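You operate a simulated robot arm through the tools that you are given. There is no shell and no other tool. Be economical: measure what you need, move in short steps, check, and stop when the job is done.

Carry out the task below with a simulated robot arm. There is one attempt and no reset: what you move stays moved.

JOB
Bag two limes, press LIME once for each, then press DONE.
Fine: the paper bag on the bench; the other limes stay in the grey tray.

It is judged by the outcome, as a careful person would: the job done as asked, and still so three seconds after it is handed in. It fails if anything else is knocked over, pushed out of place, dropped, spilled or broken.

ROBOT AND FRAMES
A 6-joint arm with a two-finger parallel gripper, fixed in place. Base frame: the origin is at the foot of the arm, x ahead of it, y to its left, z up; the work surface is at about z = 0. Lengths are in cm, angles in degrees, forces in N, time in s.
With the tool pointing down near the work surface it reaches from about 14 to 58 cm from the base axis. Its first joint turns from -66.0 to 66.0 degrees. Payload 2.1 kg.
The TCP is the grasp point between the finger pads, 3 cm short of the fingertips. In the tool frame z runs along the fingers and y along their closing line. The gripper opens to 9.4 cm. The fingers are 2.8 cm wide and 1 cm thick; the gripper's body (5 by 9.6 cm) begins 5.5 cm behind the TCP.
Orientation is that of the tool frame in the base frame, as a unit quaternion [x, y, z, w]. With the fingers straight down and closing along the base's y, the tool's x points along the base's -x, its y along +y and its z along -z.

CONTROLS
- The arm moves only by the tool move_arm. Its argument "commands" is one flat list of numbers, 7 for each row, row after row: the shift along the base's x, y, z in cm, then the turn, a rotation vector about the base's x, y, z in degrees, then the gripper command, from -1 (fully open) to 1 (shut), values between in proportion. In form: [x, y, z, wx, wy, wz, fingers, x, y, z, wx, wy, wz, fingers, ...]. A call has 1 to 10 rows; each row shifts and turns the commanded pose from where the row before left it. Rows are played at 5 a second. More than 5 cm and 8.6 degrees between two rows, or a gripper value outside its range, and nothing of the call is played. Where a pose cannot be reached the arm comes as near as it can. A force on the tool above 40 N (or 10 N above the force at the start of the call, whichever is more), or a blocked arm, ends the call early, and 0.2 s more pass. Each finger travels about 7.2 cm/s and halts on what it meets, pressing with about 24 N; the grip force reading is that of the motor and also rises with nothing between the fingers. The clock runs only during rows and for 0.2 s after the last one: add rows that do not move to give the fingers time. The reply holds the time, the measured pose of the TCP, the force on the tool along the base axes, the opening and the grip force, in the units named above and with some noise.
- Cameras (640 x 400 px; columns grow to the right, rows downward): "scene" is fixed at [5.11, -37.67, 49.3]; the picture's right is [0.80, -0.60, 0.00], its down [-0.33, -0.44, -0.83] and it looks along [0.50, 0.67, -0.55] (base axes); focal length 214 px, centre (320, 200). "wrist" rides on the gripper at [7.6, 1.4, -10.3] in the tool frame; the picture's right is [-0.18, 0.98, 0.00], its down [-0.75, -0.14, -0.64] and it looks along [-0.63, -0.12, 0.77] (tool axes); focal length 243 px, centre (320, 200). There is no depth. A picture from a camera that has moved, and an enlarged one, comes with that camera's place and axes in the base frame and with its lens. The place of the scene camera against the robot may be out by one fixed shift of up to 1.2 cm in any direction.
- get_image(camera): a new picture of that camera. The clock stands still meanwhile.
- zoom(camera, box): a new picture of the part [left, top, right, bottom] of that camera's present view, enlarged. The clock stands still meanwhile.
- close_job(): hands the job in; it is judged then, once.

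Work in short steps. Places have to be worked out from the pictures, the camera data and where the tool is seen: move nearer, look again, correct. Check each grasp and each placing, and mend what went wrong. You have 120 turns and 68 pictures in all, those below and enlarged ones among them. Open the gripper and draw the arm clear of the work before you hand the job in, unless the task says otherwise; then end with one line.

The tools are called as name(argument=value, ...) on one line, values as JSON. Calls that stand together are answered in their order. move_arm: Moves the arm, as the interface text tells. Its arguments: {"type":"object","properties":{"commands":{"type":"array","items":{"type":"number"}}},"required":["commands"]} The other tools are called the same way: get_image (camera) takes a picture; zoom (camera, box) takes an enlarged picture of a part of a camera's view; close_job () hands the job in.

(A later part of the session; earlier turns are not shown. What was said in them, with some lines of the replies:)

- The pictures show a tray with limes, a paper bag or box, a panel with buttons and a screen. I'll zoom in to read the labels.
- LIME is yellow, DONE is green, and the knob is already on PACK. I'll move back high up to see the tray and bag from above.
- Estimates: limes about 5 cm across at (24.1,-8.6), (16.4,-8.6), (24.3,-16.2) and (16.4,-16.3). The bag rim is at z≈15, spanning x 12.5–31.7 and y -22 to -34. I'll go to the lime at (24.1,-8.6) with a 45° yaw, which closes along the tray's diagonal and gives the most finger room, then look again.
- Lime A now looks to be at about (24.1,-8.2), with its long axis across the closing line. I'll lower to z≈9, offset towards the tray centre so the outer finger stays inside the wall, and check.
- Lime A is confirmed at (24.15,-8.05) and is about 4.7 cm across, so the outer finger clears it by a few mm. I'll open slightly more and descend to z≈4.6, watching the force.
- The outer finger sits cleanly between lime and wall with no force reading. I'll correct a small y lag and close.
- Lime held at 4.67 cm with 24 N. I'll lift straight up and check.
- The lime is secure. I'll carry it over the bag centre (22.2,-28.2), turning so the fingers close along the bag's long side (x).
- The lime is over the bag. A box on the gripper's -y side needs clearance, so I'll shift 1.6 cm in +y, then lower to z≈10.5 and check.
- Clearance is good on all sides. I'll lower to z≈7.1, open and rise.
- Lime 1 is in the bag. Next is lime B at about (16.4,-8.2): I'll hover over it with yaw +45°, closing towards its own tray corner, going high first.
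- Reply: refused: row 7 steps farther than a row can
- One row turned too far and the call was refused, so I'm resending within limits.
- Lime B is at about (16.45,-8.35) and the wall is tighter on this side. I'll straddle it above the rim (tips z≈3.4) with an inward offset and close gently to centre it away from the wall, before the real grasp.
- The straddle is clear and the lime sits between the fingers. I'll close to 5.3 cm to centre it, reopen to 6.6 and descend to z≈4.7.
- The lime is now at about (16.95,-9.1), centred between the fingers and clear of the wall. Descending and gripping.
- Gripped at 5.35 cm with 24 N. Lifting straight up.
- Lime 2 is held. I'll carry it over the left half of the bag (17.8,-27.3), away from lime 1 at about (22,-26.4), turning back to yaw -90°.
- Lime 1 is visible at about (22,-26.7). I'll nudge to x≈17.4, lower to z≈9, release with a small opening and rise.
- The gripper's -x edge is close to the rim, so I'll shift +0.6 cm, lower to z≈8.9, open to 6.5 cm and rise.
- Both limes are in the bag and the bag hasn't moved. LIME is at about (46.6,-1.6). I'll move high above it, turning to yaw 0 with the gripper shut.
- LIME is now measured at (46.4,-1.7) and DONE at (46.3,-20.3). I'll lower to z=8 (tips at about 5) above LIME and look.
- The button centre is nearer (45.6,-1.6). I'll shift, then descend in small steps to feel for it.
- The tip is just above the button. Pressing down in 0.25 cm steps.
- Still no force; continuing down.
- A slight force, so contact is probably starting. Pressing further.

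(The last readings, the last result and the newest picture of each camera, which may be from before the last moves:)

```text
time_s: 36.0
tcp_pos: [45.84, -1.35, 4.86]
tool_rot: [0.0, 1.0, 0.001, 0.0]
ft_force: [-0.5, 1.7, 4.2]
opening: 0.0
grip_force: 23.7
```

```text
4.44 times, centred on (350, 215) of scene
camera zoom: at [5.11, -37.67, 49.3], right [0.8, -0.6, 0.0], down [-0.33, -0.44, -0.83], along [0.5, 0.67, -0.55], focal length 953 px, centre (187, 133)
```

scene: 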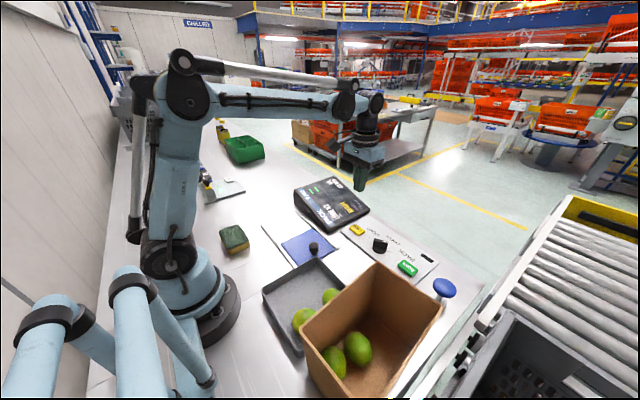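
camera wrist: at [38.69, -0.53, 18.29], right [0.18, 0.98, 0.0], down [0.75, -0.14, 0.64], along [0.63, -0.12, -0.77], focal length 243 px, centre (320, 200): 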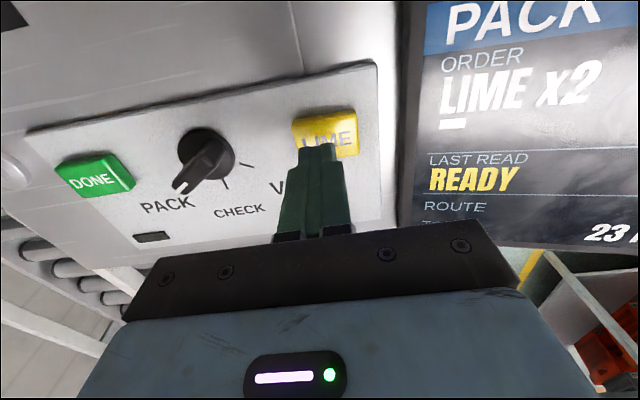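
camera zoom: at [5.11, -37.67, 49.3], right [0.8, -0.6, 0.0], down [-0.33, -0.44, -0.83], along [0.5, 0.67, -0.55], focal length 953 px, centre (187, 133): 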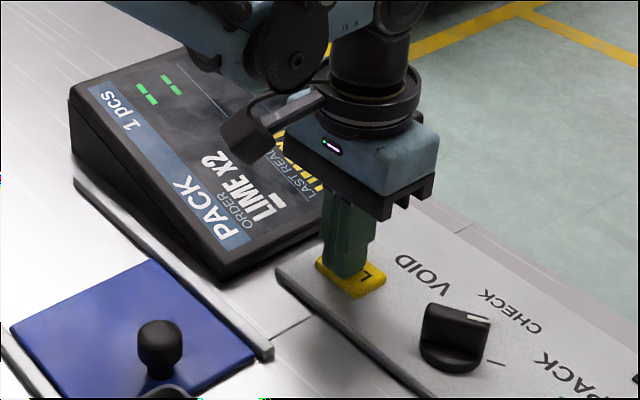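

The counter shows 1 pcs. I'll rise 1.2 cm to release and verify before the second press.

move_arm(commands=[0, 0, 0.6, 0, 0, 0, 1, 0, 0, 0.6, 0, 0, 0, 1, 0, 0, 0, 0, 0, 0, 1, 0, 0, 0, 0, 0, 0, 1])

zoom(camera="scene", box=[290, 170, 410, 260])

```text
time_s: 37.0
tcp_pos: [45.84, -1.59, 5.9]
tool_rot: [-0.001, 1.0, 0.0, 0.0]
ft_force: [-0.7, 1.1, 0.0]
opening: 0.01
grip_force: 23.9
```

```text
4.44 times, centred on (350, 215) of scene
camera zoom: at [5.11, -37.67, 49.3], right [0.8, -0.6, 0.0], down [-0.33, -0.44, -0.83], along [0.5, 0.67, -0.55], focal length 953 px, centre (187, 133)
```

zoom: 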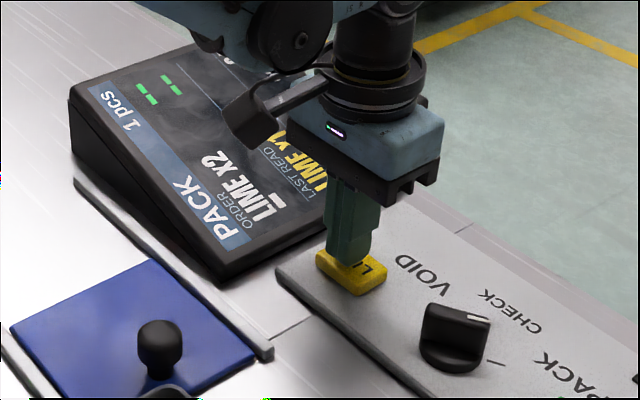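

The display reads 1 pcs and the last read is LIME x1. Second press, to the same depth.

move_arm(commands=[0, 0, -0.6, 0, 0, 0, 1, 0, 0, -0.4, 0, 0, 0, 1, 0, 0, -0.2, 0, 0, 0, 1, 0, 0, 0, 0, 0, 0, 1])

zoom(camera="scene", box=[290, 170, 410, 260])

```text
time_s: 38.0
tcp_pos: [45.82, -1.57, 4.67]
tool_rot: [0.0, 1.0, 0.0, 0.0]
ft_force: [-1.6, -1.3, 7.0]
opening: 0.0
grip_force: 24.1
```

```text
4.44 times, centred on (350, 215) of scene
camera zoom: at [5.11, -37.67, 49.3], right [0.8, -0.6, 0.0], down [-0.33, -0.44, -0.83], along [0.5, 0.67, -0.55], focal length 953 px, centre (187, 133)
```

zoom: 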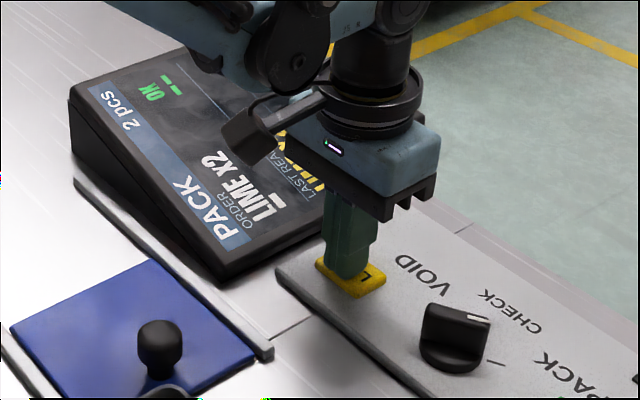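

2 pcs and OK. I'll rise and travel to above DONE at about (45.9,-20.2).

move_arm(commands=[0, 0, 1.2, 0, 0, 0, 1, 0, 0, 4.5, 0, 0, 0, 1, 0, 0, 4.5, 0, 0, 0, 1, 0, -4.7, 0, 0, 0, 0, 1, 0, -4.7, 0, 0, 0, 0, 1, 0, -4.7, 0, 0, 0, 0, 1, 0, -4.5, 0, 0, 0, 0, 1, 0, 0, 0, 0, 0, 0, 1])

get_image(camera="wrist")

```text
time_s: 39.8
tcp_pos: [45.62, -20.31, 15.0]
tool_rot: [-0.002, 1.0, -0.001, 0.0]
ft_force: [0.3, -0.3, 0.7]
opening: 0.0
grip_force: 24.1
```

```text
22 pictures are left
camera wrist: at [38.03, -18.8, 25.42], right [0.18, 0.98, 0.0], down [0.75, -0.14, 0.64], along [0.63, -0.12, -0.77], focal length 243 px, centre (320, 200)
```

wrist: 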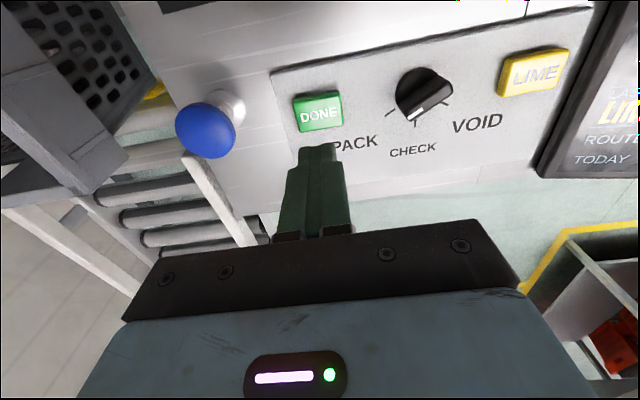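

DONE is at about (46.2,-20.6), and the blue button is well clear at y≈-30. Descending to just above DONE.

move_arm(commands=[0.4, -0.3, -4, 0, 0, 0, 1, 0, 0, -4, 0, 0, 0, 1, 0, 0, -1, 0, 0, 0, 1, 0, 0, 0, 0, 0, 0, 1])

zoom(camera="scene", box=[290, 170, 470, 310])

get_image(camera="wrist")

```text
time_s: 40.8
tcp_pos: [45.97, -20.39, 6.06]
tool_rot: [-0.001, 1.0, 0.0, -0.001]
ft_force: [0.7, 0.6, 0.6]
opening: 0.01
grip_force: 24.2
```

```text
2.86 times, centred on (380, 240) of scene
camera zoom: at [5.11, -37.67, 49.3], right [0.8, -0.6, 0.0], down [-0.33, -0.44, -0.83], along [0.5, 0.67, -0.55], focal length 613 px, centre (149, 86)
```

zoom: 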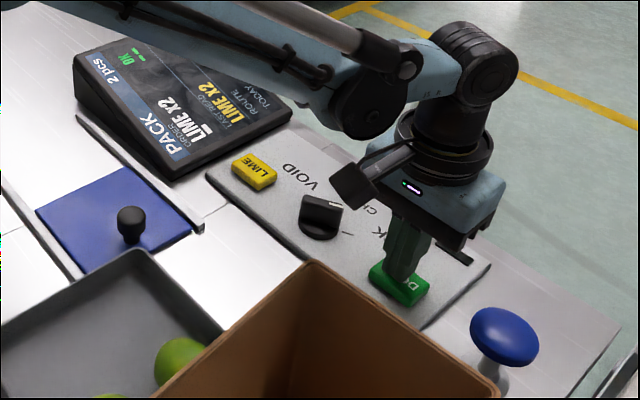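

```text
20 pictures are left
camera wrist: at [38.35, -18.95, 16.45], right [0.18, 0.98, 0.0], down [0.75, -0.14, 0.64], along [0.63, -0.12, -0.77], focal length 243 px, centre (320, 200)
```

wrist: 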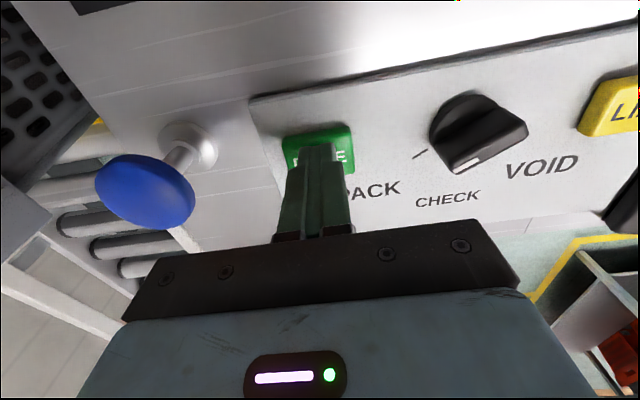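

Aligned over DONE. Pressing to the depth that worked on LIME.

move_arm(commands=[0, 0, -0.7, 0, 0, 0, 1, 0, 0, -0.4, 0, 0, 0, 1, 0, 0, -0.25, 0, 0, 0, 1, 0, 0, 0, 0, 0, 0, 1])

zoom(camera="scene", box=[290, 170, 470, 310])

```text
time_s: 41.8
tcp_pos: [45.99, -20.44, 4.69]
tool_rot: [-0.001, 1.0, 0.0, 0.0]
ft_force: [-5.0, 1.6, 15.2]
opening: 0.0
grip_force: 24.3
```

```text
2.86 times, centred on (380, 240) of scene
camera zoom: at [5.1, -37.67, 49.3], right [0.8, -0.6, 0.0], down [-0.33, -0.44, -0.83], along [0.5, 0.67, -0.55], focal length 613 px, centre (149, 86)
```

zoom: 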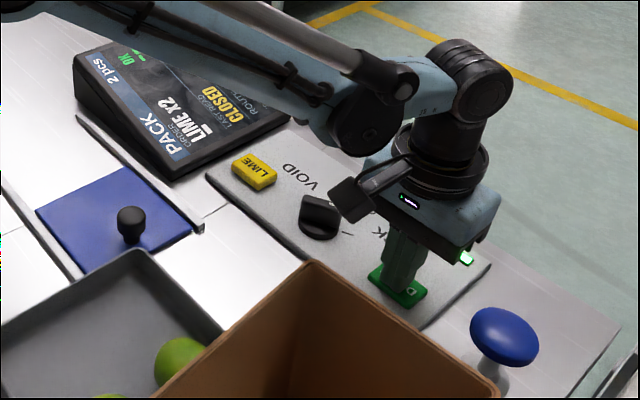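

The display says CLOSED. Retracting upward, then opening the gripper when clear.

move_arm(commands=[0, 0, 1.5, 0, 0, 0, 1, 0, 0, 4.5, 0, 0, 0, 1, 0, 0, 4.5, 0, 0, 0, 1, 0, 0, 4.5, 0, 0, 0, 1, 0, 0, 4.5, 0, 0, 0, 1, -2, 1, 4, 0, 0, 0, -1, -3, 2, 3, 0, 0, 0, -1, -3, 2, 3, 0, 0, 0, -1, -3, 2, 3, 0, 0, 0, -1, 0, 0, 0, 0, 0, 0, -1])

get_image(camera="scene")

zoom(camera="scene", box=[220, 160, 480, 390])

get_image(camera="wrist")

```text
time_s: 44.0
tcp_pos: [35.27, -13.49, 37.45]
tool_rot: [-0.001, 1.0, -0.001, 0.0]
ft_force: [0.4, -1.4, -0.7]
opening: 9.4
grip_force: 0.1
```

```text
18 pictures are left
```

scene: 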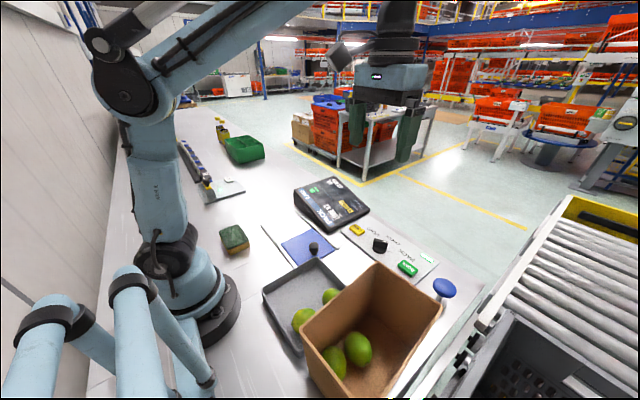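

```text
1.74 times, centred on (350, 275) of scene
camera zoom: at [5.11, -37.67, 49.3], right [0.8, -0.6, 0.0], down [-0.33, -0.44, -0.83], along [0.5, 0.67, -0.55], focal length 373 px, centre (268, 70)
```

zoom: 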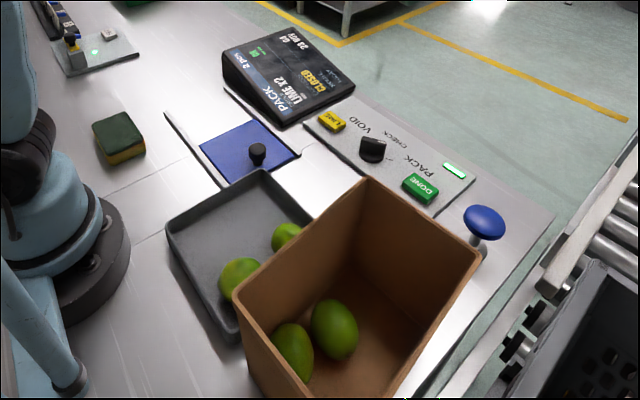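

```text
16 pictures are left
camera wrist: at [27.61, -11.93, 47.76], right [0.18, 0.98, 0.0], down [0.75, -0.14, 0.64], along [0.63, -0.12, -0.77], focal length 243 px, centre (320, 200)
```

wrist: 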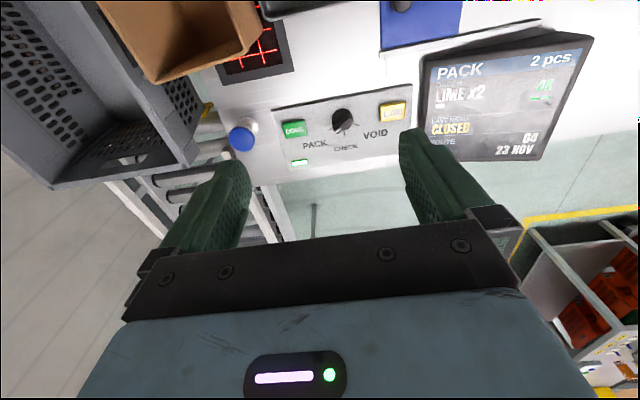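

Everything checks out: two limes in the bag, two left in the tray, the display at 2 pcs and CLOSED, and the arm clear with the gripper open. Handing in.

close_job()

```text
The job is handed in.
```

Two limes are in the paper bag on the bench, LIME was pressed twice, then DONE once; the display reads 2 pcs and CLOSED, and the other two limes are still in the grey tray.
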